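You operate a simulated robot arm through the tools that you are given. There is no shell and no other tool. Be economical: measure what you need, move in short steps, check, and stop when the job is done.

You are at the controls of a simulated robot arm. One attempt, no reset.

JOB
Knock the three proud glides of the folded chair home with the wooden mallet, then put it back.

It is judged by the outcome, as a careful person would: the job done as asked, and still so three seconds after it is handed in. It fails if anything else is knocked over, pushed out of place, dropped, spilled or broken.

ROBOT AND FRAMES
A 6-joint arm with a two-finger parallel gripper, fixed in place. Base frame: the origin is at the foot of the arm, x ahead of it, y to its left, z up. Units: m, degrees, N and s.
With the tool pointing down near the work surface it reaches from about 0.1 to 0.58 m from the base axis. Its first joint turns from -66.0 to 66.0 degrees. Payload 2.7 kg.
The TCP is the grasp point between the finger pads, 0.023 m short of the fingertips. In the tool frame z runs along the fingers and y along their closing line. The gripper opens to 0.094 m. The fingers are 0.038 m wide and 0.01 m thick; the gripper's body (0.054 by 0.096 m) begins 0.039 m behind the TCP.
Orientation is told as [roll, pitch, yaw] about the base's x, y, z axes, in that order, counted from this pose: with the fingers straight down and closing along the base's y, the tool's x points along the base's -x, its y along +y and its z along -z.

CONTROLS
- The arm moves only by the tool arm_command. Its argument "plan" is one flat list of numbers, 7 for each row, row after row: the shift along the base's x, y, z in m, then the turn, a rotation vector about the base's x, y, z in degrees, then the finger opening in m, from 0 to 0.094. In form: [x, y, z, ax, ay, az, gripper, x, y, z, ax, ay, az, gripper, ...]. A call has 1 to 10 rows; each row shifts and turns the commanded pose from where the row before left it. Rows are played at 5 a second. More than 0.05 m and 8.6 degrees between two rows, or a gripper value outside its range, and nothing of the call is played. A pose out of reach is approached as far as the arm can. The call stops where the force on the tool passes 40 N (or 10 N more than at its start, if that is more) or the arm is blocked; 0.2 s more then pass. Each finger travels about 0.045 m/s and halts on what it meets, pressing with about 39 N; the grip force reading is that of the motor and also rises with nothing between the fingers. The clock runs only during rows and for 0.2 s after the last one: add rows that do not move to give the fingers time. It gives the time, the measured TCP pose, the force on the tool (base axes), the opening and the grip force at its end, in the units of the frame above (readings bear some noise), with the torque about the TCP (base axes, N m) and any sound that the robot's microphone picked up.
- Cameras (640 x 400 px; columns grow to the right, rows downward): "scene" is fixed at [0.0746, -0.4211, 1.3937]; the picture's right is [0.88, -0.48, 0.00], its down [-0.23, -0.42, -0.87] and it looks along [0.42, 0.77, -0.49] (base axes); focal length 330 px, centre (320, 200). "wrist" rides on the gripper at [0.086, 0.016, -0.075] in the tool frame; the picture's right is [-0.18, 0.98, 0.00], its down [-0.58, -0.11, -0.81] and it looks along [-0.79, -0.15, 0.59] (tool axes); focal length 243 px, centre (320, 200).
- grab_frame(camera): a new picture of that camera. No time passes.
- locate(camera, pixels): for up to 12 pixels [column, row] of the newest picture of that camera ("zoom" is the newest enlarged one), the place [x, y, z] in the base frame of the surface seen there, good to about 0.002 m, but the place of the scene camera against the robot may be out by one fixed shift of up to 0.025 m in any direction. No time passes.
- enlarge(camera, box): a new picture of the part [left, top, right, bottom] of that camera's present view, enlarged. No time passes.
- sign_off(): hands the job in; it is judged then, once.

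Go step by step. Measure first, check grasps and placings, and put right what went wrong. The budget is 80 turns and 38 pictures, counting those below and the enlarged ones. Unless the task says otherwise, let go and move clear before handing in, and close with one line.

The tools are called after "Call:" as name(argument=value, ...) on one line, values as JSON. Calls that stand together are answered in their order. arm_command: Moves the arm, as the interface text tells. Its arguments: {"type":"object","properties":{"plan":{"type":"array","items":{"type":"number"}}},"required":["plan"]} The other tools are called the same way: grab_frame (camera) takes a picture; locate (camera, pixels) gives the place of the surface under pixels of a picture; enlarge (camera, box) takes an enlarged picture of a part of a camera's view; sign_off () hands the job in.

At the start:

```text
time_s: 0.0
ee_pos: [0.4105, 0.1058, 1.1759]
tool_rot: [0.0, -0.1, 0.0]
contact_force: [-0.2, 0.0, -1.1]
torque: [0.03, 0.0, 0.03]
width: 0.0941
grasp_force: 0.1
```

scene: 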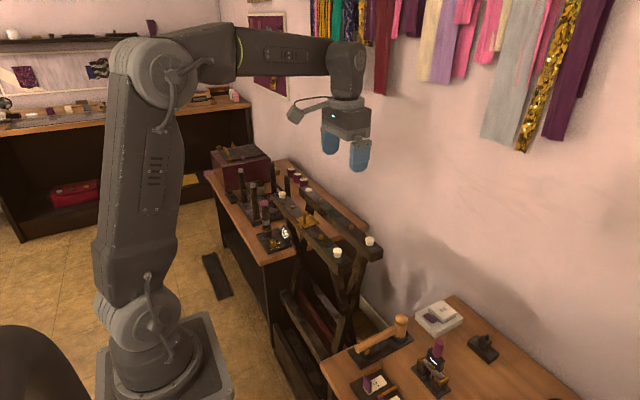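
wrist: 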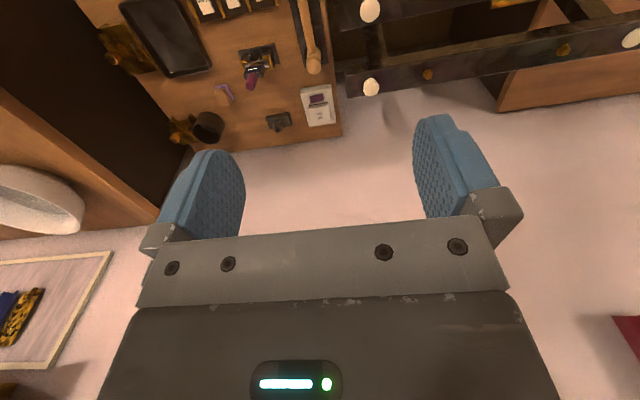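

The scene shows the folded chair with pale glides near (337,252), (370,241), (282,195) and the mallet near (385,335). I'll look closer at both.

Call:
enlarge(camera="scene", box=[230, 150, 400, 280])

Call:
enlarge(camera="scene", box=[310, 290, 510, 400])

```text
3.08 times, centred on (315, 215) of scene
```

zoom: 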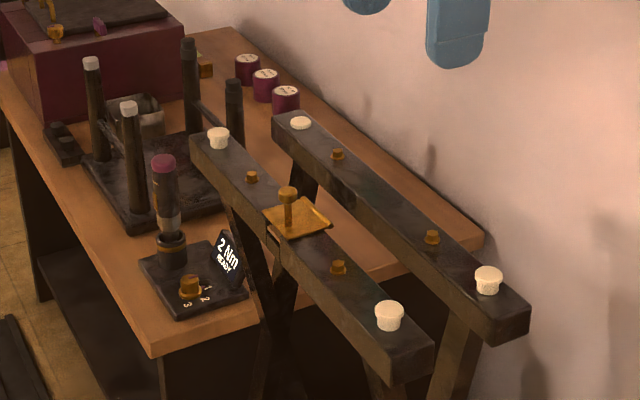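

```text
3.20 times, centred on (410, 345) of scene
```

zoom: 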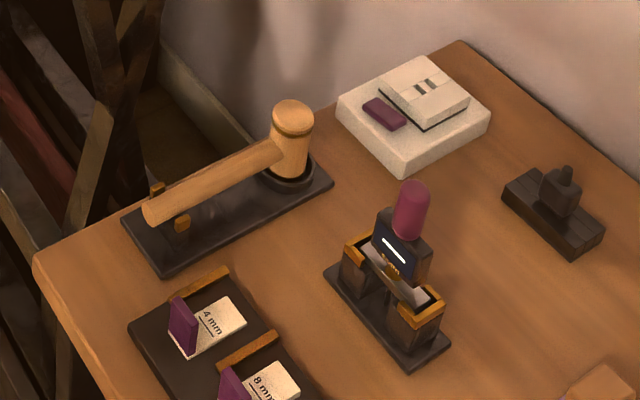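

The mallet stands head down in a ring at zoom (290,140) with its handle toward (165,205), held between pegs. I'll measure it, and the glides from the scene view.

Call:
locate(camera="zoom", pixels=[[292, 108], [290, 165], [289, 184], [262, 152], [215, 177], [160, 205], [147, 213], [157, 187], [182, 222], [165, 260], [318, 178], [60, 262]])

Call:
enlarge(camera="scene", box=[265, 180, 385, 275])

```text
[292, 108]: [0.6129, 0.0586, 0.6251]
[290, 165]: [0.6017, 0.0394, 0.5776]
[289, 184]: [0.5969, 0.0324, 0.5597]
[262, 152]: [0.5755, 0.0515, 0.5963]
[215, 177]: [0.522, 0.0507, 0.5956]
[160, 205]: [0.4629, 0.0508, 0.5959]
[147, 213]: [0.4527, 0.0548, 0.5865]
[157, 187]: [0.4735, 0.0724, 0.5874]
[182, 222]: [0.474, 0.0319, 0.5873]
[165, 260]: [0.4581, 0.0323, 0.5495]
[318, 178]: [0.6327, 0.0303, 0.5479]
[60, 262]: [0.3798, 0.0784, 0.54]
```

```text
4.21 times, centred on (325, 228) of scene
```

zoom: 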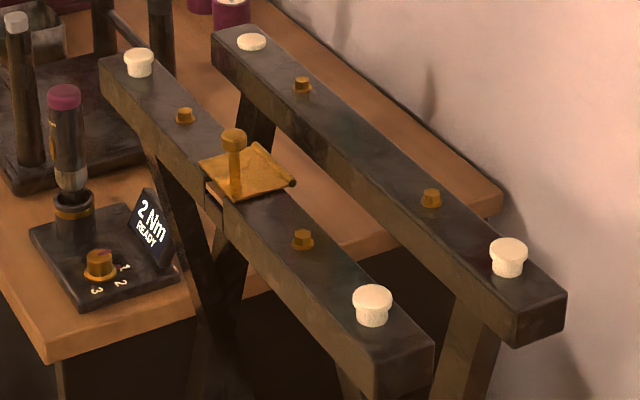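

Now I'll measure the glides and rails in the new zoom.

Call:
locate(camera="zoom", pixels=[[139, 54], [252, 40], [372, 297], [509, 248], [141, 82], [373, 330], [507, 282], [232, 140], [250, 178], [303, 233], [432, 192], [220, 110]])

Call:
locate(camera="scene", pixels=[[400, 315], [403, 330], [395, 320], [407, 320], [420, 380], [360, 355], [350, 362], [330, 370], [440, 348], [382, 262], [300, 300], [268, 240]])

```text
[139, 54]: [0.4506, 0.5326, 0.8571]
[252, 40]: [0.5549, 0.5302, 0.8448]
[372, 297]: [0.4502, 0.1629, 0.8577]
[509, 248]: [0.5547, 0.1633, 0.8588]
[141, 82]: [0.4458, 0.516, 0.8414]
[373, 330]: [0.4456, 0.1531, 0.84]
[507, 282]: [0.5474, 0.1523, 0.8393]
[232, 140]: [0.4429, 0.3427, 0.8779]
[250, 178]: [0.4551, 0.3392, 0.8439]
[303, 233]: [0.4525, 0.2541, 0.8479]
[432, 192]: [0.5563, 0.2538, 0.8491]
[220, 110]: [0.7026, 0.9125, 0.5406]
```

```text
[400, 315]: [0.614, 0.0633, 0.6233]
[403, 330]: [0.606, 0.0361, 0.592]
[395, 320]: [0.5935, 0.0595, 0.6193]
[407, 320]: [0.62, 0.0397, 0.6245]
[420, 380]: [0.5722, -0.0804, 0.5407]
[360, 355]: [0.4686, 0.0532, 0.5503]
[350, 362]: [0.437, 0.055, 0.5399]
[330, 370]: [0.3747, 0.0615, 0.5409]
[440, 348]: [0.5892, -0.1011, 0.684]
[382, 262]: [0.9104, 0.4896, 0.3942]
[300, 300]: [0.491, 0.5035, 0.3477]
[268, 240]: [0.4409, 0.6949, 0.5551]
```

Proud caps read z≈0.858 and the home one 0.845. I'll check the scene camera's shift using the same features in the wrist picture.

Call:
locate(camera="wrist", pixels=[[371, 87], [370, 10], [632, 38], [428, 75], [563, 50], [313, 64], [310, 40], [305, 10], [320, 105], [279, 121], [360, 80]])

Call:
enlarge(camera="wrist", box=[230, 0, 430, 125])

```text
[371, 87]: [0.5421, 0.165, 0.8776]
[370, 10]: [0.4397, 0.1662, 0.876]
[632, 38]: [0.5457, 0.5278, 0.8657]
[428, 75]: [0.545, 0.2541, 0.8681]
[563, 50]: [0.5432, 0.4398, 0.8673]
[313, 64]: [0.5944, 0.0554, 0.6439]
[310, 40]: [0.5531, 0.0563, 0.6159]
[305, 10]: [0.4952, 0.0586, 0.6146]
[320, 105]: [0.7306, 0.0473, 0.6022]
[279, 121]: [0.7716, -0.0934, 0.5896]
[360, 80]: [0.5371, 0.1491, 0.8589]
```

```text
3.20 times, centred on (330, 62) of wrist
```

zoom: 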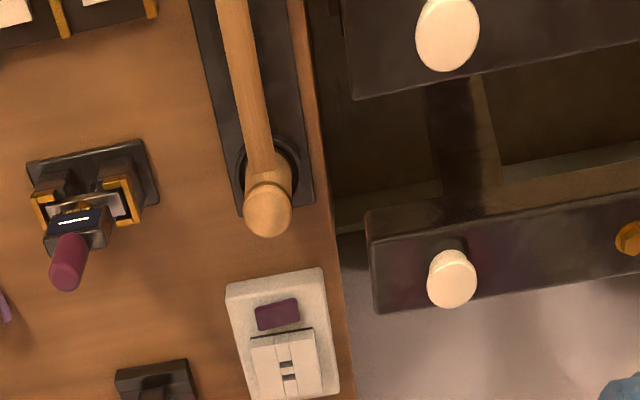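

The wrist-to-scene shift is about (-0.012, +0.001, +0.019), so the true mallet handle is at y≈0.055, top z≈0.615, with the head at x≈0.60. I'll move above the mallet for a wrist view, clearing the rail ends at y≈0.14.

Call:
arm_command(plan=[0.01, -0.028, -0.03, 0, 0, 0, 0.08, 0.01, -0.028, -0.03, 0, 0, 0, 0.07, 0.005, 0, -0.04, 0, 0, 0, 0.06, 0.005, 0, -0.04, 0, 0, 0, 0.06, 0, 0, -0.04, 0, 0, 0, 0.06, 0, 0, -0.04, 0, 0, 0, 0.06, 0, 0, -0.04, 0, 0, 0, 0.06, 0, 0, -0.04, 0, 0, 0, 0.06])

Call:
grab_frame(camera="wrist")

Call:
grab_frame(camera="scene")

```text
time_s: 1.8
ee_pos: [0.4418, 0.0516, 0.8779]
tool_rot: [0.0, 0.0, 0.1]
contact_force: [0.3, -0.6, 0.3]
torque: [0.03, -0.02, 0.01]
width: 0.06
grasp_force: 0.1
```

```text
31 pictures are left
```

wrist: 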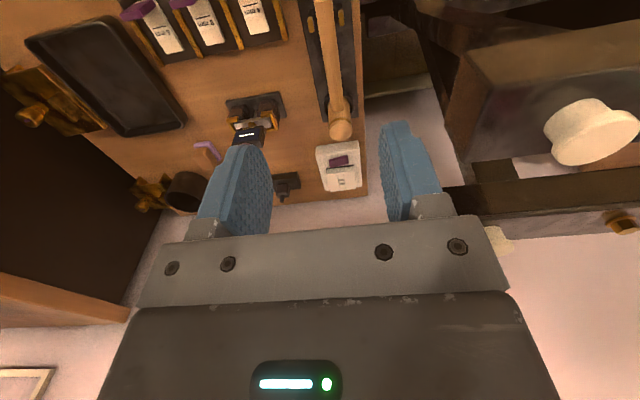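

```text
30 pictures are left
```

scene: 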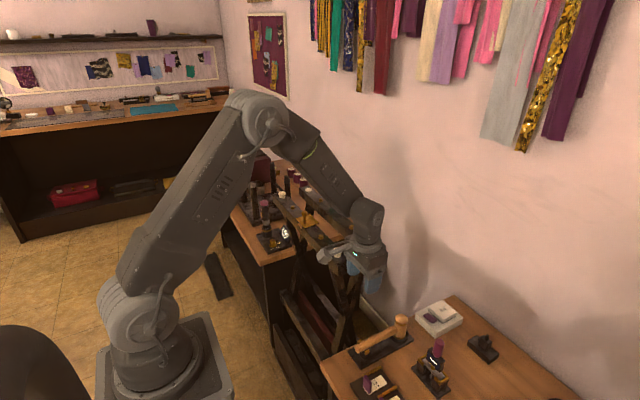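

The wrist view shows the handle (320,0)-(338,110) and head top (341,130); the near rail's end is by (460,70). I'll measure these.

Call:
locate(camera="wrist", pixels=[[341, 131], [332, 60], [325, 60], [340, 60], [322, 10], [336, 100], [462, 70], [450, 150], [590, 130], [341, 17], [447, 190], [352, 125]])

Call:
enlarge(camera="wrist", box=[280, 0, 400, 150])

```text
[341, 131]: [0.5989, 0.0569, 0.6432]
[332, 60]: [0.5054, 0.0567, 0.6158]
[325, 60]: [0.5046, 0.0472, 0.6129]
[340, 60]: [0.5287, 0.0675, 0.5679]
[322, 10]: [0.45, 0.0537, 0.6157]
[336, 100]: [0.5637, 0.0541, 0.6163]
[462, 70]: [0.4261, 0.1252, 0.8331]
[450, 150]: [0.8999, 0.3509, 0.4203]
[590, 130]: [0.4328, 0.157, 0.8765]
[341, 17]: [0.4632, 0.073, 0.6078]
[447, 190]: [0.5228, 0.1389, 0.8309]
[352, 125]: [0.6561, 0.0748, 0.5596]
```

```text
2.67 times, centred on (340, 75) of wrist
```

zoom: 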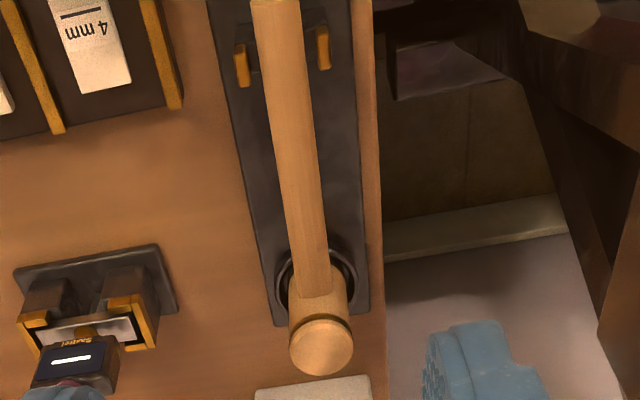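

Handle centre is y≈0.055, axis z≈0.605, head edge x≈0.58. I'll descend with the TCP at x≈0.54 between peg and head.

Call:
arm_command(plan=[0.033, 0.001, -0.03, 0, 0, 0, 0.06, 0.033, 0.001, -0.03, 0, 0, 0, 0.06, 0.032, 0.001, -0.03, 0, 0, 0, 0.06, 0, 0, -0.04, 0, 0, 0, 0.06, 0, 0, -0.04, 0, 0, 0, 0.06, 0, 0, -0.035, 0, 0, 0, 0.06, 0, 0, 0, 0, 0, 0, 0.06])

Call:
grab_frame(camera="wrist")

```text
time_s: 3.4
ee_pos: [0.5409, 0.0516, 0.6702]
tool_rot: [0.0, -0.1, 0.0]
contact_force: [-0.3, -0.3, -1.0]
torque: [0.01, 0.03, 0.02]
width: 0.06
grasp_force: 0.1
```

```text
28 pictures are left
```

wrist: 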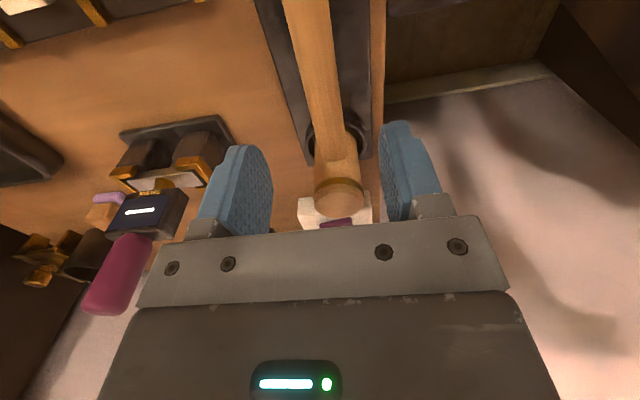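

Locating handle sides to centre the fingers.

Call:
locate(camera="wrist", pixels=[[320, 90], [307, 90], [333, 90], [300, 10], [334, 130], [337, 195], [318, 195], [360, 195], [330, 168], [311, 150]])

```text
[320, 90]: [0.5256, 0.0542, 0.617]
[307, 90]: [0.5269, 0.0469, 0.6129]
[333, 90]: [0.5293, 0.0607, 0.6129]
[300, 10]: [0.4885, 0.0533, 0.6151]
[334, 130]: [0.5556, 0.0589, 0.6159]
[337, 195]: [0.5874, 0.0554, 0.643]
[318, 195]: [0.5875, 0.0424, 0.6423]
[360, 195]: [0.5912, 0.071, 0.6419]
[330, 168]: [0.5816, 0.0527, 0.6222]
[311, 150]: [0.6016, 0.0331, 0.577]
```

Handle centre y≈0.054, axis z≈0.607. Descending and gripping.

Call:
arm_command(plan=[0, 0.002, -0.034, 0, 0, 0, 0.06, 0, 0, -0.03, 0, 0, 0, 0.06, 0, 0, 0, 0, 0, 0, 0.03, 0, 0, 0, 0, 0, 0, 0.01, 0, 0, 0, 0, 0, 0, 0.0, 0, 0, 0, 0, 0, 0, 0.0, 0, 0, 0, 0, 0, 0, 0.0])

```text
time_s: 5.0
ee_pos: [0.5401, 0.0537, 0.6069]
tool_rot: [0.0, 0.0, 0.0]
contact_force: [0.3, 0.5, -0.1]
torque: [-0.01, 0.03, 0.01]
width: 0.0203
grasp_force: 38.8
```

The handle is gripped at 20 mm width, 39 N. Lifting straight up.

Call:
arm_command(plan=[0, 0, 0.02, 0, 0, 0, 0, 0, 0, 0.03, 0, 0, 0, 0, 0, 0, 0.04, 0, 0, 0, 0, 0, 0, 0.04, 0, 0, 0, 0, 0, 0, 0, 0, 0, 0, 0])

Call:
grab_frame(camera="wrist")

Call:
enlarge(camera="scene", box=[300, 220, 500, 400])

```text
time_s: 6.2
ee_pos: [0.5357, 0.0541, 0.7368]
tool_rot: [-0.1, 0.0, 0.1]
contact_force: [-0.4, 0.1, -1.8]
torque: [-0.01, 0.12, -0.01]
width: 0.02
grasp_force: 38.9
```

```text
27 pictures are left
```

wrist: 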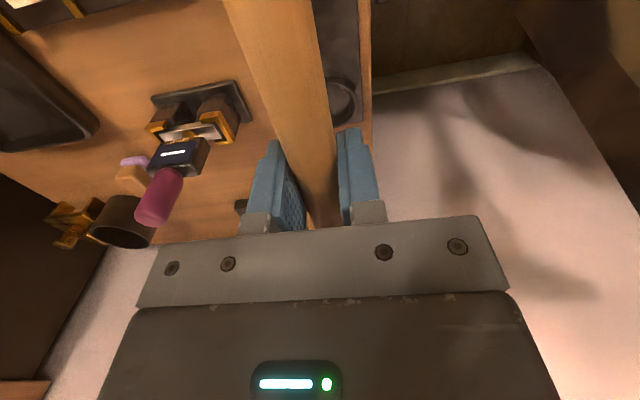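

```text
2.22 times, centred on (400, 310) of scene
```

zoom: 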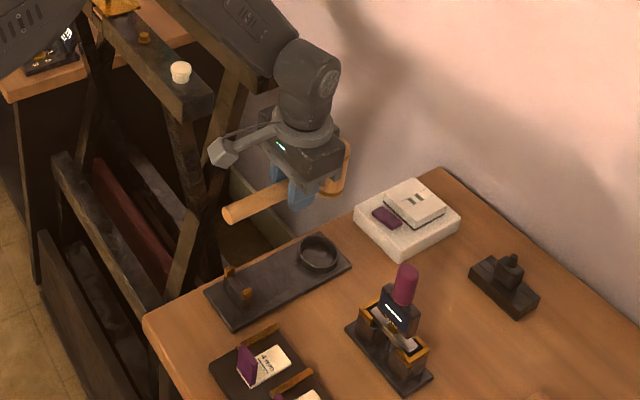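

The mallet is held level and clear of its rack. I'll raise it straight past the rail ends, then go over glide B at (0.438, 0.164).

Call:
arm_command(plan=[-0.02, 0, 0.046, 0, 0, 0, 0, -0.02, 0, 0.046, 0, 0, 0, 0, -0.02, 0, 0.046, 0, 0, 0, 0, -0.02, 0, 0.046, 0, 0, 0, 0, -0.02, 0, 0.046, 0, 0, 0, 0, -0.018, 0.0367, 0, 0, 0, 0, 0, -0.018, 0.0367, 0, 0, 0, 0, 0, -0.018, 0.0367, 0, 0, 0, 0, 0, 0, 0, 0, 0, 0, 0, 0])

Call:
enlarge(camera="scene", box=[240, 150, 420, 290])

Call:
grab_frame(camera="wrist")

```text
refused: row 1 steps farther than a row can; nothing moved
```

```text
2.86 times, centred on (330, 220) of scene
```

zoom: 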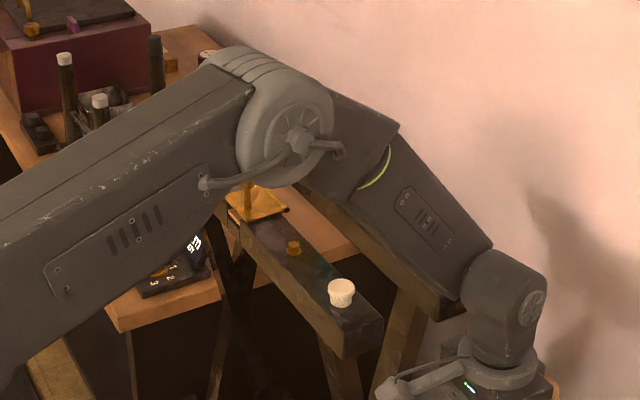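

```text
24 pictures are left
```

wrist: 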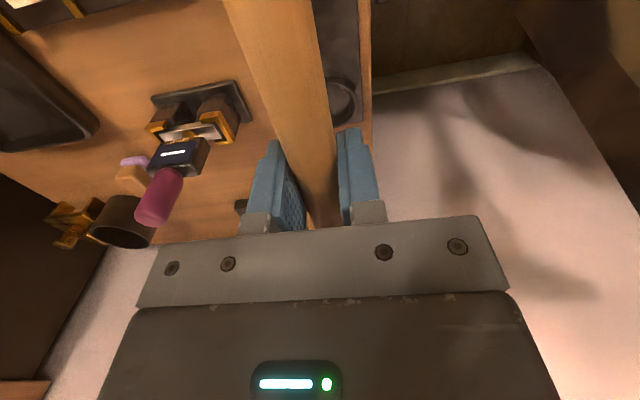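

The row length was just over the limit; repeating with smaller steps.

Call:
arm_command(plan=[-0.02, 0, 0.045, 0, 0, 0, 0, -0.02, 0, 0.045, 0, 0, 0, 0, -0.02, 0, 0.045, 0, 0, 0, 0, -0.02, 0, 0.045, 0, 0, 0, 0, -0.02, 0, 0.045, 0, 0, 0, 0, -0.018, 0.0367, 0, 0, 0, 0, 0, -0.018, 0.0367, 0, 0, 0, 0, 0, -0.018, 0.0367, 0, 0, 0, 0, 0, 0, 0, 0, 0, 0, 0, 0])

Call:
enlarge(camera="scene", box=[240, 150, 420, 290])

```text
time_s: 8.2
ee_pos: [0.3846, 0.1667, 0.9608]
tool_rot: [0.1, 0.0, 0.0]
contact_force: [-0.7, -0.3, -2.9]
torque: [0.03, 0.09, -0.01]
width: 0.0201
grasp_force: 38.9
```

```text
2.86 times, centred on (330, 220) of scene
```

zoom: 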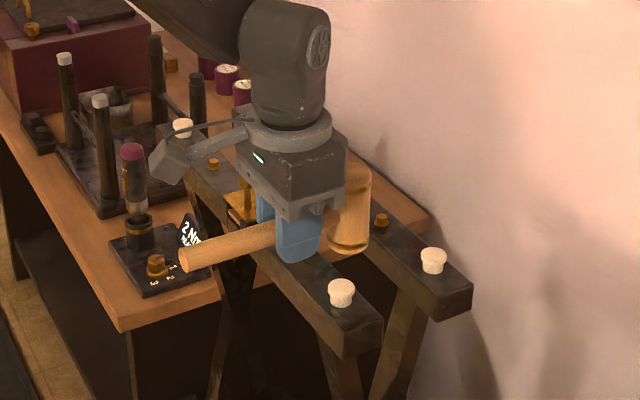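

The mallet hangs level above the rail. I'll measure the head against glide B in the same camera, so the camera shift cancels.

Call:
locate(camera="zoom", pixels=[[348, 250], [350, 240], [350, 220], [335, 225], [365, 225], [330, 238], [367, 238], [215, 252], [342, 288], [341, 282], [434, 256], [186, 262]])

```text
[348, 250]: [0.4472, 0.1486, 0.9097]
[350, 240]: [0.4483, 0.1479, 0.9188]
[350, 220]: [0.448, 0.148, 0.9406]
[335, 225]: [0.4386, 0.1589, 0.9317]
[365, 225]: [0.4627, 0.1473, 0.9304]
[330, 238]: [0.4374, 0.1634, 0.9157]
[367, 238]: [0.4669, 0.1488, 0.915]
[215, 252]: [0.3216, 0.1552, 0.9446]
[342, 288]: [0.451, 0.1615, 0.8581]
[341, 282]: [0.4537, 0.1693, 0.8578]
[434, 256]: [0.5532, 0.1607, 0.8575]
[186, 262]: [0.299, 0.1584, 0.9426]
```

Head is about 5 mm too far in x, its face 49 mm above B's cap. I'll correct, then strike moderately, aiming to end at the home height.

Call:
arm_command(plan=[-0.005, -0.0005, 0, 0, 0, 0, 0, 0, 0, 0, 0, 0, 0, 0, 0, 0, -0.03, 0, 0, 0, 0, 0, 0, -0.033, 0, 0, 0, 0])

Call:
enlarge(camera="scene", box=[240, 150, 420, 290])

```text
time_s: 9.3
ee_pos: [0.3832, 0.1668, 0.9034]
tool_rot: [0.4, -0.9, 0.1]
contact_force: [-1.3, -0.3, 4.6]
torque: [-0.04, -0.14, -0.02]
width: 0.0201
grasp_force: 38.9
stopped in row 4: the force on the tool passed its limit at 60 N (the readings are from after the stop); the commanded pose is now the measured one
```

```text
2.86 times, centred on (330, 220) of scene
```

zoom: 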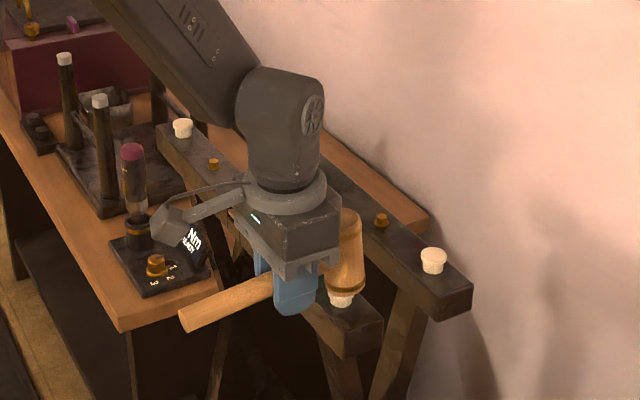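

The blow stopped at 60 N with the TCP at 0.903; the mallet looks slightly tilted. I'll measure tilt and glide.

Call:
locate(camera="zoom", pixels=[[335, 288], [355, 292], [345, 270], [345, 240], [215, 302], [260, 284], [186, 318], [341, 302], [345, 322], [350, 215]])

Call:
enlarge(camera="scene", box=[300, 215, 370, 260])

```text
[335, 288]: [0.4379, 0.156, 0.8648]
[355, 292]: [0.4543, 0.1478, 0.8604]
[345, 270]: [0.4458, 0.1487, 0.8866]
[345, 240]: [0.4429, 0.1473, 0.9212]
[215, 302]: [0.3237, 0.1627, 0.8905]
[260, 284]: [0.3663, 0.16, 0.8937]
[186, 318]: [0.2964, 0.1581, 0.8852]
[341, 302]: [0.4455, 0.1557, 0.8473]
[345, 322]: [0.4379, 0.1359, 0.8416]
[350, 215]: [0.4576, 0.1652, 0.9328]
```

```text
8.89 times, centred on (335, 238) of scene
```

zoom: 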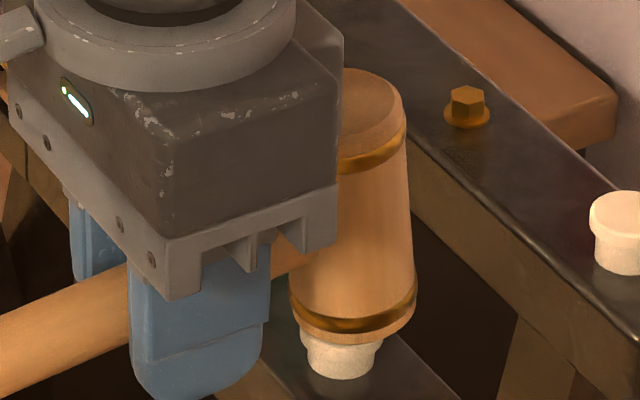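

The head is tilted about 5° and B seems little changed. I'll lift and compare cap heights precisely.

Call:
arm_command(plan=[-0.02, 0, 0.04, 0, 0, 0, 0, -0.03, 0, 0.03, 0, 0, 0, 0, -0.03, 0, 0, 0, 0, 0, 0])

Call:
enlarge(camera="scene", box=[260, 180, 390, 270])

```text
time_s: 10.1
ee_pos: [0.3002, 0.1675, 0.9755]
tool_rot: [0.4, -0.8, 0.0]
contact_force: [0.2, 0.3, -1.9]
torque: [-0.03, 0.03, -0.05]
width: 0.0202
grasp_force: 40.0
```

```text
4.44 times, centred on (325, 225) of scene
```

zoom: 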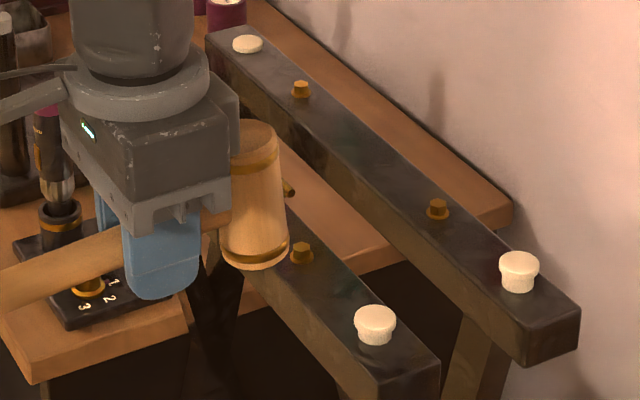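

B now shows a shorter stem than C, so the blow drove it partway. Measuring.

Call:
locate(camera="zoom", pixels=[[376, 317], [370, 313], [382, 320], [519, 263], [513, 260], [525, 267], [376, 360], [519, 305], [248, 44], [200, 200], [250, 180], [258, 250]])

```text
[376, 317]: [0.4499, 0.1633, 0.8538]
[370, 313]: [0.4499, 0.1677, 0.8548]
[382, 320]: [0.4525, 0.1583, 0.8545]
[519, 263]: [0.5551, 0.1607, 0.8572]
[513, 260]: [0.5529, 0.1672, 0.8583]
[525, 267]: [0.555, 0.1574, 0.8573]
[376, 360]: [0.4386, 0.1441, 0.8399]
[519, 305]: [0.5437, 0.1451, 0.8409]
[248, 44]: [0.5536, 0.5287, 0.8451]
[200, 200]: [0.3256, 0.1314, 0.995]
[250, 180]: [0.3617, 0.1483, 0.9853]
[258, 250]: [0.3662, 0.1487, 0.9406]
```

B moved about 3.5 mm (0.8577→0.8543; home ≈0.845), so blows work but the mallet slips ~5° in the grip. Before choosing technique, I'll check the tall items near glide A.

Call:
grab_frame(camera="scene")

Call:
locate(camera="scene", pixels=[[241, 170], [253, 186], [272, 165], [265, 204], [282, 195], [245, 155], [285, 225], [305, 215]])

```text
19 pictures are left
```

scene: 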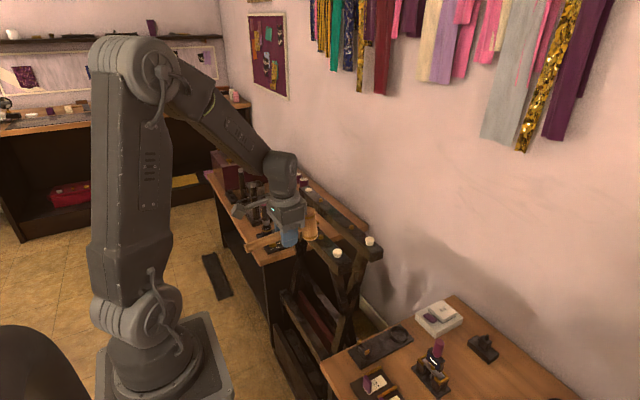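

```text
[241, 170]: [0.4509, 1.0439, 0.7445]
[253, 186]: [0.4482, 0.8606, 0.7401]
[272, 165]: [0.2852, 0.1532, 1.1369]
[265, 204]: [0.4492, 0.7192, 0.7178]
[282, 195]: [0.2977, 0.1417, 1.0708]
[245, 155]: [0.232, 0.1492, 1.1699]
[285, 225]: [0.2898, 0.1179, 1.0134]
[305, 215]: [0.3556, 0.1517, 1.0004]
```

The back-table items are below z 0.77 and farther than y 0.7: no hazard. Checking the arm's shoulder/elbow heights to judge reach at A.

Call:
locate(camera="scene", pixels=[[140, 310], [157, 75], [285, 175], [150, 360]])

```text
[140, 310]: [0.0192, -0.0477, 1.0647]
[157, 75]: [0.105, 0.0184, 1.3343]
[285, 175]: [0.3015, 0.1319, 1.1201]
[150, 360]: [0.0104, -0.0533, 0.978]
```

Shoulder height is ≈1.05, so reach at A should be around 0.65. The grip needs to be closer to the head and pre-tilted against the slip, so I'll take the mallet back to its rack and regrip. First, level the mallet and go above the rack.

Call:
arm_command(plan=[0.035, -0.0283, -0.003, 0, 1.45, 0, 0, 0.035, -0.0283, -0.003, 0, 1.45, 0, 0, 0.035, -0.0283, -0.003, 0, 1.45, 0, 0, 0.035, -0.0283, -0.003, 0, 1.45, 0, 0, 0.02, 0, -0.043, 0, 0, 0, 0, 0.02, 0, -0.043, 0, 0, 0, 0, 0.02, 0, -0.043, 0, 0, 0, 0, 0.02, 0, -0.043, 0, 0, 0, 0, 0.02, 0, -0.043, 0, 0, 0, 0, 0, 0, 0, 0, 0, 0, 0])

Call:
enlarge(camera="scene", box=[330, 265, 450, 375])

```text
time_s: 12.3
ee_pos: [0.5409, 0.0514, 0.7456]
tool_rot: [0.4, 5.0, 0.1]
contact_force: [0.7, 0.3, -1.4]
torque: [0.01, 0.07, -0.04]
width: 0.0202
grasp_force: 38.9
```

```text
3.64 times, centred on (390, 320) of scene
```

zoom: 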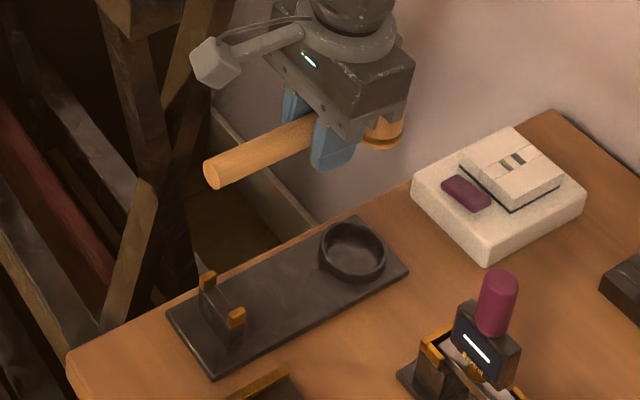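

Call:
locate(camera="zoom", pixels=[[382, 147], [362, 140], [401, 137], [384, 128], [222, 160], [300, 127], [213, 175], [352, 265], [322, 255], [384, 255], [352, 230], [356, 283]])

```text
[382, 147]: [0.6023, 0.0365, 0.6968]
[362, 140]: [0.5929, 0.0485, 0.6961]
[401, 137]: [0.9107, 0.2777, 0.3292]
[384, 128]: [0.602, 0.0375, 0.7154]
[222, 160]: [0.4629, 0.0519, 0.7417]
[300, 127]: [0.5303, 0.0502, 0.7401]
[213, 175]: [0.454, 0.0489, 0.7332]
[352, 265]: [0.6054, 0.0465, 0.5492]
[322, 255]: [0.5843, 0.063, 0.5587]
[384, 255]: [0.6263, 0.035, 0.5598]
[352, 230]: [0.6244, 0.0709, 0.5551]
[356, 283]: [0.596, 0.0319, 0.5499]
```

The mallet is nearly level and over the ring (head centre ≈0.611, 0.053 vs original 0.611, 0.055 in scene frame). Lowering it gently.

Call:
arm_command(plan=[0, 0.0015, -0.035, 0, -1, 0, 0, 0, 0, -0.035, 0, 0, 0, 0, 0, 0, -0.03, 0, 0, 0, 0, 0, 0, -0.02, 0, 0, 0, 0, 0, 0, -0.01, 0, 0, 0, 0, 0, 0, -0.005, 0, 0, 0, 0, 0, 0, 0, 0, 0, 0, 0])

Call:
enlarge(camera="scene", box=[330, 265, 450, 375])

```text
time_s: 13.9
ee_pos: [0.5423, 0.0546, 0.6109]
tool_rot: [0.5, 4.0, 0.0]
contact_force: [0.7, -0.4, -1.8]
torque: [-0.01, 0.15, 0.03]
width: 0.0201
grasp_force: 38.5
```

```text
3.64 times, centred on (390, 320) of scene
```

zoom: 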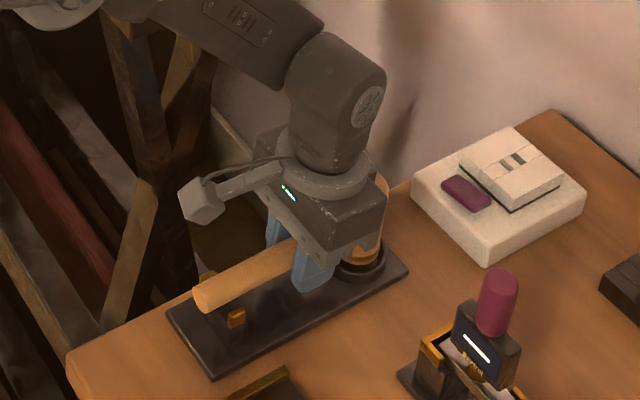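

Head is inside the ring, handle between the pegs. Lower the last 4 mm and release.

Call:
arm_command(plan=[0, 0, -0.002, 0, 0, 0, 0, 0, 0, -0.002, 0, 0, 0, 0, 0, 0, 0, 0, 0, 0, 0, 0, 0, 0, 0, 0, 0, 0.024, 0, 0, 0, 0, 0, 0, 0.04, 0, 0, 0, 0, 0, 0, 0.06, 0, 0, 0, 0, 0, 0, 0.06])

Call:
grab_frame(camera="wrist")

```text
time_s: 15.5
ee_pos: [0.543, 0.0562, 0.607]
tool_rot: [0.3, 3.9, 0.0]
contact_force: [-0.2, 0.1, 0.1]
torque: [0.05, 0.03, -0.01]
width: 0.0599
grasp_force: 0.1
```

```text
16 pictures are left
```

wrist: 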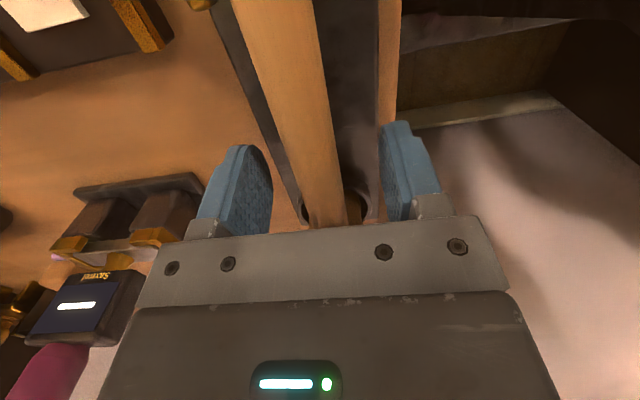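

The mallet rests in its rack. I'll tilt the tool to about -15° pitch around the handle, shift 12 mm nearer the head, and regrip.

Call:
arm_command(plan=[0.0, -0.0015, 0.002, 0, -5, 0, 0.06, 0.004, 0, 0, 0, -5, 0, 0.06, 0.004, 0, 0, 0, -5, 0, 0.06, 0.004, 0, -0.002, 0, -4, 0, 0.06, 0, 0, 0, 0, 0, 0, 0.06, 0, 0, 0, 0, 0, 0, 0.03, 0, 0, 0, 0, 0, 0, 0.01, 0, 0, 0, 0, 0, 0, 0, 0, 0, 0, 0, 0, 0, 0, 0, 0, 0, 0, 0, 0, 0])

Call:
enlarge(camera="scene", box=[330, 265, 450, 375])

```text
time_s: 17.7
ee_pos: [0.5545, 0.0536, 0.6071]
tool_rot: [0.4, -14.9, 0.1]
contact_force: [-0.1, 2.5, -0.1]
torque: [0.04, -0.04, 0.03]
width: 0.0206
grasp_force: 38.9
```

```text
3.64 times, centred on (390, 320) of scene
```

zoom: 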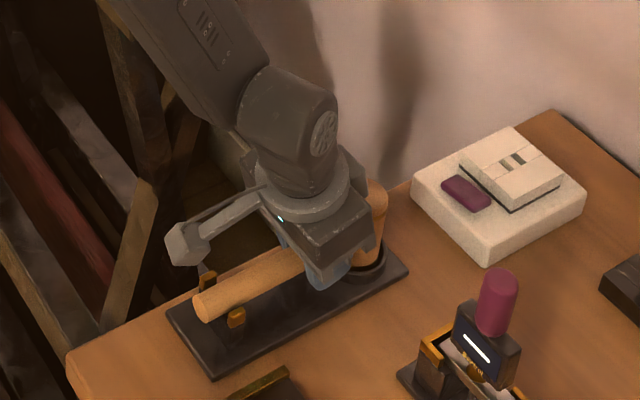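

Regripped with lever ≈45 mm. Lifting out straight, then up past the rails.

Call:
arm_command(plan=[0, 0, 0.02, 0, 0, 0, 0, 0, 0, 0.03, 0, 0, 0, 0, 0, 0, 0.04, 0, 0, 0, 0, 0, 0, 0.04, 0, 0, 0, 0, -0.022, 0, 0.044, 0, 0, 0, 0, -0.022, 0, 0.044, 0, 0, 0, 0, -0.022, 0, 0.044, 0, 0, 0, 0, -0.022, 0, 0.044, 0, 0, 0, 0, -0.022, 0, 0.044, 0, 0, 0, 0, 0, 0, 0, 0, 0, 0, 0])

```text
time_s: 19.9
ee_pos: [0.4442, 0.0526, 0.9582]
tool_rot: [0.3, -15.0, 0.1]
contact_force: [0.6, 0.4, -2.3]
torque: [-0.02, 0.09, 0.0]
width: 0.0205
grasp_force: 39.1
```

Swinging over to above glide A with the handle turned radially (yaw +50°).

Call:
arm_command(plan=[-0.0034, 0.0447, 0.0015, 0, 0, 5, 0, -0.0034, 0.0447, 0.0015, 0, 0, 5, 0, -0.0034, 0.0447, 0.0015, 0, 0, 5, 0, -0.0034, 0.0447, 0.0015, 0, 0, 5, 0, -0.0034, 0.0447, 0.0015, 0, 0, 5, 0, -0.0034, 0.0447, 0.0015, 0, 0, 5, 0, -0.0034, 0.0447, 0.0015, 0, 0, 5, 0, -0.0034, 0.0447, 0.0015, 0, 0, 5, 0, -0.0034, 0.0447, 0.0015, 0, 0, 5, 0, -0.0034, 0.0447, 0.0015, 0, 0, 5, 0])

Call:
enlarge(camera="scene", box=[210, 130, 350, 240])

```text
time_s: 22.1
ee_pos: [0.4082, 0.5007, 0.971]
tool_rot: [0.4, -15.0, 50.1]
contact_force: [-0.4, -0.4, -1.8]
torque: [-0.07, 0.03, 0.0]
width: 0.0204
grasp_force: 39.2
```

```text
3.64 times, centred on (280, 185) of scene
```

zoom: 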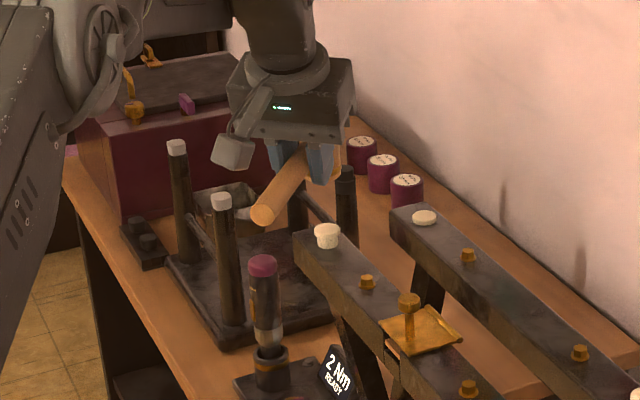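

Reach is fine. Measure head versus glide A.

Call:
locate(camera="zoom", pixels=[[335, 160], [332, 178], [338, 170], [326, 180], [266, 207], [290, 180], [327, 231], [320, 229], [334, 232], [425, 217], [310, 260]])

Call:
enlarge(camera="scene", box=[265, 160, 315, 200])

```text
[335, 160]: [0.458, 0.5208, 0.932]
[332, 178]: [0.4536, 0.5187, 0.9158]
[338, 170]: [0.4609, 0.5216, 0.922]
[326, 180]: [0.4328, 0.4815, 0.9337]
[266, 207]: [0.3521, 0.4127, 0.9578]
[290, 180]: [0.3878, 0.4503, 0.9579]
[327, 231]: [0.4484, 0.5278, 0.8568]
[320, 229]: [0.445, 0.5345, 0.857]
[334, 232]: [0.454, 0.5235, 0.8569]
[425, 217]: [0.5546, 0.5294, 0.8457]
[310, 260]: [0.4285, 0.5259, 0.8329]
```

```text
10.00 times, centred on (290, 180) of scene
```

zoom: 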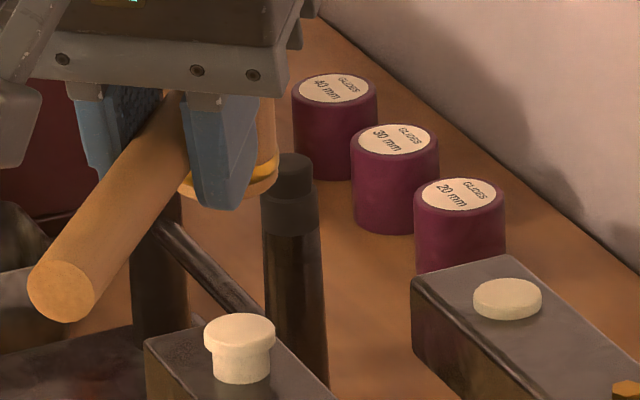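

Handle is level, and the head is centred on A within 3 mm; face-to-cap gap ≈55 mm, to home ≈67 mm. Striking faster this time.

Call:
arm_command(plan=[0, -0.002, 0, 0, 0, 0, 0, 0, 0, -0.017, 0, 0, 0, 0, 0, 0, -0.05, 0, 0, 0, 0])

Call:
enlarge(camera="scene", box=[240, 150, 340, 225])

```text
time_s: 22.9
ee_pos: [0.4108, 0.4989, 0.9094]
tool_rot: [0.3, -15.6, 50.1]
contact_force: [-7.2, -6.9, 21.0]
torque: [0.29, -0.23, 0.01]
width: 0.0203
grasp_force: 39.0
```

```text
5.33 times, centred on (290, 188) of scene
```

zoom: 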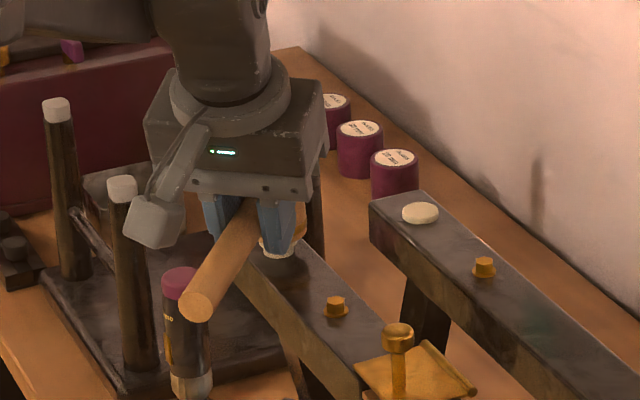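

No stop this time and the press reads 21 N. Lift back and inspect A and tilt.

Call:
arm_command(plan=[0, 0, 0.04, 0, 0, 0, 0, -0.015, -0.02, 0.03, 0, 0, 0, 0, 0, 0, 0, 0, 0, 0, 0])

Call:
enlarge(camera="scene", box=[240, 150, 340, 225])

```text
time_s: 23.7
ee_pos: [0.3955, 0.4785, 0.9723]
tool_rot: [0.3, -15.0, 50.0]
contact_force: [0.0, -0.6, -1.7]
torque: [-0.09, 0.02, -0.02]
width: 0.0205
grasp_force: 39.0
```

```text
5.33 times, centred on (290, 188) of scene
```

zoom: 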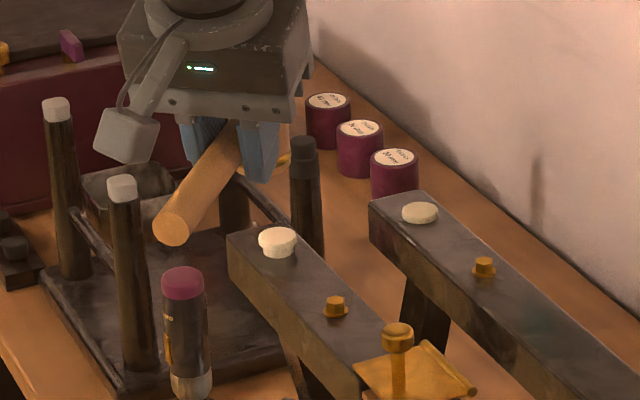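

Call:
locate(camera="zoom", pixels=[[278, 236], [270, 234], [286, 238], [420, 211], [277, 268], [175, 215], [215, 160], [173, 230]])

```text
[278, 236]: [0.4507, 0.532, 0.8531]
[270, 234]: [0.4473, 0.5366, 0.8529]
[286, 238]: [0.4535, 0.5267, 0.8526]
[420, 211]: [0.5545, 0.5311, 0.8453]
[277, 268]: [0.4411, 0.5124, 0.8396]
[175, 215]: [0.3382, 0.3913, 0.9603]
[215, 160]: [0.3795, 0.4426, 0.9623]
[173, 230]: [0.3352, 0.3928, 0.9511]
```

A went from 0.857 to 0.853 with hardly any slip. Striking again with more follow-through.

Call:
arm_command(plan=[0.015, 0.02, 0.005, 0, 0, 0, 0, 0, 0, 0, 0, 0, 0, 0, 0, 0, -0.04, 0, 0, 0, 0, 0, 0, -0.05, 0, 0, 0, 0])

Call:
arm_command(plan=[0, 0, 0.04, 0, 0, 0, 0, -0.015, -0.02, 0.03, 0, 0, 0, 0, 0, 0, 0, 0, 0, 0, 0])

Call:
enlarge(camera="scene", box=[240, 150, 340, 225])

```text
time_s: 24.7
ee_pos: [0.4106, 0.5015, 0.8988]
tool_rot: [0.3, -16.3, 50.2]
contact_force: [-2.8, -3.7, 32.6]
torque: [0.71, -0.57, 0.03]
width: 0.0202
grasp_force: 39.5
```

```text
time_s: 25.5
ee_pos: [0.3947, 0.4765, 0.9589]
tool_rot: [0.3, -14.9, 50.2]
contact_force: [-0.4, 0.2, -1.9]
torque: [-0.03, 0.08, -0.01]
width: 0.0204
grasp_force: 38.6
```

```text
5.33 times, centred on (290, 188) of scene
```

zoom: 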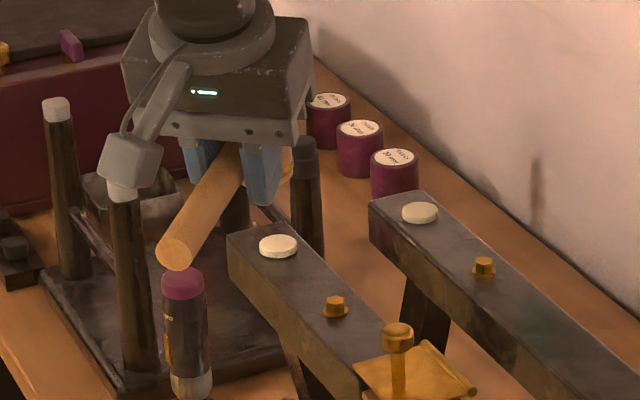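

Call:
locate(camera="zoom", pixels=[[278, 244], [270, 242], [286, 246], [420, 211], [175, 240], [215, 187]])

Call:
enlarge(camera="scene", box=[270, 170, 330, 210])

```text
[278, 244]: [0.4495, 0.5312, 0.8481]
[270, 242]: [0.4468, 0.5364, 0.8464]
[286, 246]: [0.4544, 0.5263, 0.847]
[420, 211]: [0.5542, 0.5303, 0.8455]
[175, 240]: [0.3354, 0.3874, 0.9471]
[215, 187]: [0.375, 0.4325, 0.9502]
```

```text
10.00 times, centred on (300, 190) of scene
```

zoom: 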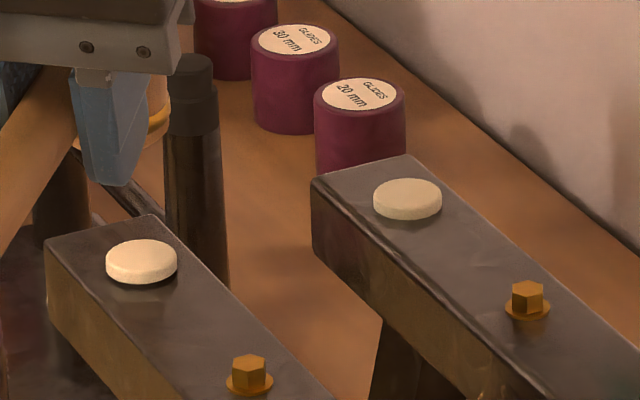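

A is at ≈0.847 with a slight gap shadow still; D is 0.8455. One more blow on A.

Call:
arm_command(plan=[0.015, 0.022, 0.02, 0, 0, 0, 0, 0, 0, 0, 0, 0, 0, 0, 0, 0, -0.046, 0, 0, 0, 0, 0, 0, -0.05, 0, 0, 0, 0])

Call:
arm_command(plan=[0, 0, 0.04, 0, 0, 0, 0, -0.015, -0.02, 0.03, 0, 0, 0, 0, 0, 0, 0.01, 0, 0, 0, 0])

Call:
enlarge(camera="scene", box=[260, 165, 335, 215])

```text
time_s: 26.5
ee_pos: [0.412, 0.5021, 0.8921]
tool_rot: [0.3, -16.1, 50.1]
contact_force: [-6.4, -6.5, 31.7]
torque: [0.58, -0.46, -0.02]
width: 0.0198
grasp_force: 39.0
```

```text
time_s: 27.3
ee_pos: [0.3955, 0.4799, 0.9612]
tool_rot: [0.3, -14.8, 50.1]
contact_force: [0.9, 0.2, -1.7]
torque: [-0.03, 0.03, -0.04]
width: 0.0207
grasp_force: 39.2
```

```text
8.00 times, centred on (298, 190) of scene
```

zoom: 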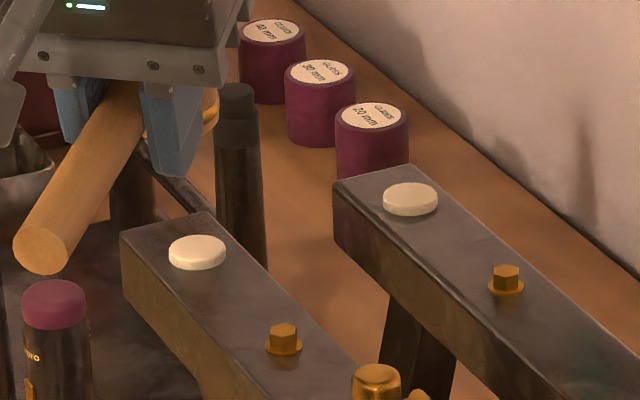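

Call:
locate(camera="zoom", pixels=[[198, 247], [188, 245], [208, 248], [193, 252], [411, 194], [401, 192], [421, 196], [405, 198], [40, 235], [100, 150]])

```text
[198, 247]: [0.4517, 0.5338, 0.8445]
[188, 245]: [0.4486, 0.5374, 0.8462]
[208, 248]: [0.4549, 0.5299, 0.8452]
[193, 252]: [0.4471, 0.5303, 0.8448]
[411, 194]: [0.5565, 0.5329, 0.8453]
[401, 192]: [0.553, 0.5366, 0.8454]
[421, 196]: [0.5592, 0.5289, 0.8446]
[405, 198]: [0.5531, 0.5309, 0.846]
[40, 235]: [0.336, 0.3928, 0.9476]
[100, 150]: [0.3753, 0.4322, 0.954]
```

A now matches D at 0.845: home. Swinging back to B at yaw 0.

Call:
arm_command(plan=[-0.01, 0, 0.015, 0, 0, 0, 0, 0, -0.0392, 0, 0, 0, -6.25, 0, 0, -0.0392, 0, 0, 0, -6.25, 0, 0, -0.0392, 0, 0, 0, -6.25, 0, 0, -0.0392, 0, 0, 0, -6.25, 0, 0, -0.0392, 0, 0, 0, -6.25, 0, 0, -0.0392, 0, 0, 0, -6.25, 0, 0.004, -0.0392, 0, 0, 0, -6.25, 0, 0.004, -0.0402, 0, 0, 0, -6.25, 0, 0, 0, 0, 0, 0, 0, 0])

Call:
enlarge(camera="scene", box=[280, 180, 400, 270])

```text
time_s: 29.5
ee_pos: [0.3937, 0.1648, 0.9802]
tool_rot: [0.3, -15.0, 0.0]
contact_force: [-0.1, -0.4, -2.1]
torque: [-0.04, 0.04, -0.02]
width: 0.0204
grasp_force: 38.8
```

```text
4.44 times, centred on (340, 225) of scene
```

zoom: 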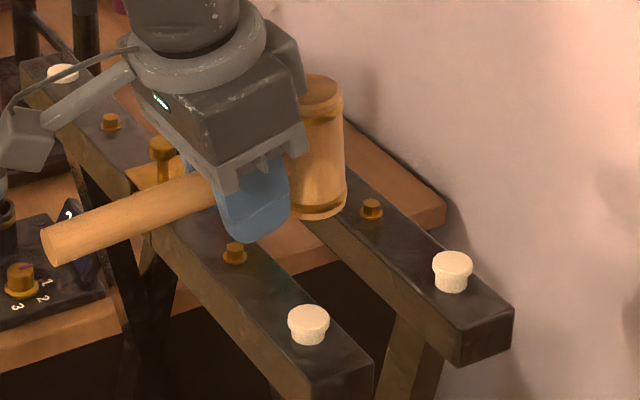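

Call:
locate(camera="zoom", pixels=[[318, 205], [320, 150], [321, 110], [294, 190], [345, 190], [90, 220], [200, 184], [309, 318], [453, 262], [325, 85]])

```text
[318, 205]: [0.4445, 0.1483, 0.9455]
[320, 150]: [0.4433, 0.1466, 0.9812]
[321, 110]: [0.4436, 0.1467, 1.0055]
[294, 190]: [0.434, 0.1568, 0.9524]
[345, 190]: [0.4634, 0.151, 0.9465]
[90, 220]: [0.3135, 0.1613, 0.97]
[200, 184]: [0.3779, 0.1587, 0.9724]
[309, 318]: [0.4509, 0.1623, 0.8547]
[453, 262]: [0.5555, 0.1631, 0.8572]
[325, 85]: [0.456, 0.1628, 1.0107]
```

Head is upright and centred on B (≈0.450, 0.164). Two blows with follow-through, lifting between.

Call:
arm_command(plan=[0, 0, -0.05, 0, 0, 0, 0, 0, 0, -0.05, 0, 0, 0, 0])

Call:
arm_command(plan=[0, 0, 0.05, 0, 0, 0, 0, 0, 0, 0.03, 0, 0, 0, 0, 0, 0, 0, 0, 0, 0, 0])

```text
time_s: 30.1
ee_pos: [0.3986, 0.1704, 0.8889]
tool_rot: [1.0, -16.1, 0.0]
contact_force: [-2.2, -0.1, 9.3]
torque: [-0.01, -0.26, -0.02]
width: 0.0203
grasp_force: 38.9
stopped in row 2: the force on the tool passed its limit at 87 N (the readings are from after the stop); the commanded pose is now the measured one
```

```text
time_s: 30.9
ee_pos: [0.3971, 0.1695, 0.9687]
tool_rot: [0.7, -15.9, 0.2]
contact_force: [-0.4, 0.5, -2.3]
torque: [0.04, 0.04, -0.01]
width: 0.0205
grasp_force: 38.9
```

That blow peaked at 87 N with the TCP at 0.889, likely home. I'll move above C and view both.

Call:
arm_command(plan=[0, -0.002, 0.017, 0, 0, 0, 0, 0.035, -0.001, 0, -0.4, 0, 0, 0, 0.035, -0.001, 0, 0, 0, 0, 0, 0.031, -0.001, 0, 0, 0, 0, 0, 0, 0, 0, 0, 0, 0, 0])

Call:
enlarge(camera="scene", box=[290, 175, 410, 265])

```text
time_s: 32.1
ee_pos: [0.4973, 0.1649, 0.9866]
tool_rot: [0.4, -15.9, 0.1]
contact_force: [-0.3, -1.4, -2.3]
torque: [-0.05, 0.06, 0.02]
width: 0.0203
grasp_force: 39.5
```

```text
4.44 times, centred on (350, 220) of scene
```

zoom: 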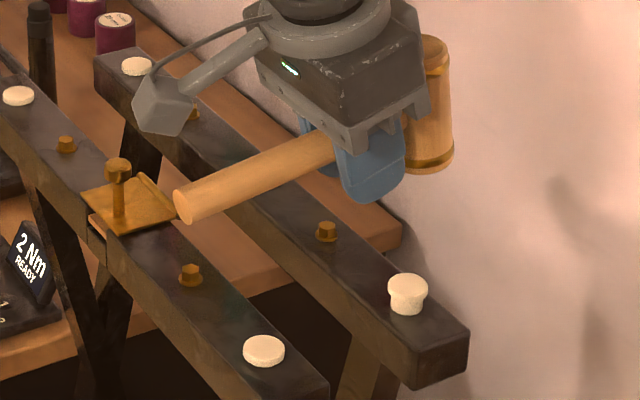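

Call:
locate(camera="zoom", pixels=[[264, 347], [256, 345], [272, 349], [264, 343], [137, 64], [18, 94], [408, 282], [430, 160], [430, 80], [433, 50], [210, 198], [310, 152]])

```text
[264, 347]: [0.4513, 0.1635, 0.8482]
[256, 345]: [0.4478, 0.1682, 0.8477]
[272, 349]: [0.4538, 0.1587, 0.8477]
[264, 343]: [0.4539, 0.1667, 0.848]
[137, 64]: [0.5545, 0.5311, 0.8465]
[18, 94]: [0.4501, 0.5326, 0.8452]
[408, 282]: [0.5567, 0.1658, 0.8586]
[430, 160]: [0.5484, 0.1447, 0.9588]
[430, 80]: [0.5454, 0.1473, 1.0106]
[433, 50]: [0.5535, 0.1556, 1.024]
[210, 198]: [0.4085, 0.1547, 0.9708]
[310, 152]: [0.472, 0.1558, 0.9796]
```

B is at 0.848, about 2.5 mm to go; the mallet has tilted ~4°. I'll re-level, then strike C twice.

Call:
arm_command(plan=[0.001, 0.002, 0, 0, 4, 0, 0, 0, 0, 0, 0, 0, 0, 0, 0, 0, -0.007, 0, 0, 0, 0, 0, 0, -0.05, 0, 0, 0, 0, 0, 0, -0.05, 0, 0, 0, 0])

Call:
arm_command(plan=[0, 0, 0.05, 0, 0, 0, 0, 0, 0, 0.04, 0, 0, 0, 0, 0, 0, 0, 0, 0, 0, 0])

```text
time_s: 33.4
ee_pos: [0.5041, 0.1687, 0.8957]
tool_rot: [0.8, -13.0, 0.2]
contact_force: [1.4, -0.1, 4.3]
torque: [0.05, -0.13, 0.0]
width: 0.0203
grasp_force: 39.0
stopped in row 5: the force on the tool passed its limit at 59 N (the readings are from after the stop); the commanded pose is now the measured one
```

```text
time_s: 34.2
ee_pos: [0.5051, 0.1697, 0.9839]
tool_rot: [0.7, -12.9, 0.3]
contact_force: [0.2, -0.8, -1.7]
torque: [0.03, 0.06, -0.02]
width: 0.0203
grasp_force: 39.2
```

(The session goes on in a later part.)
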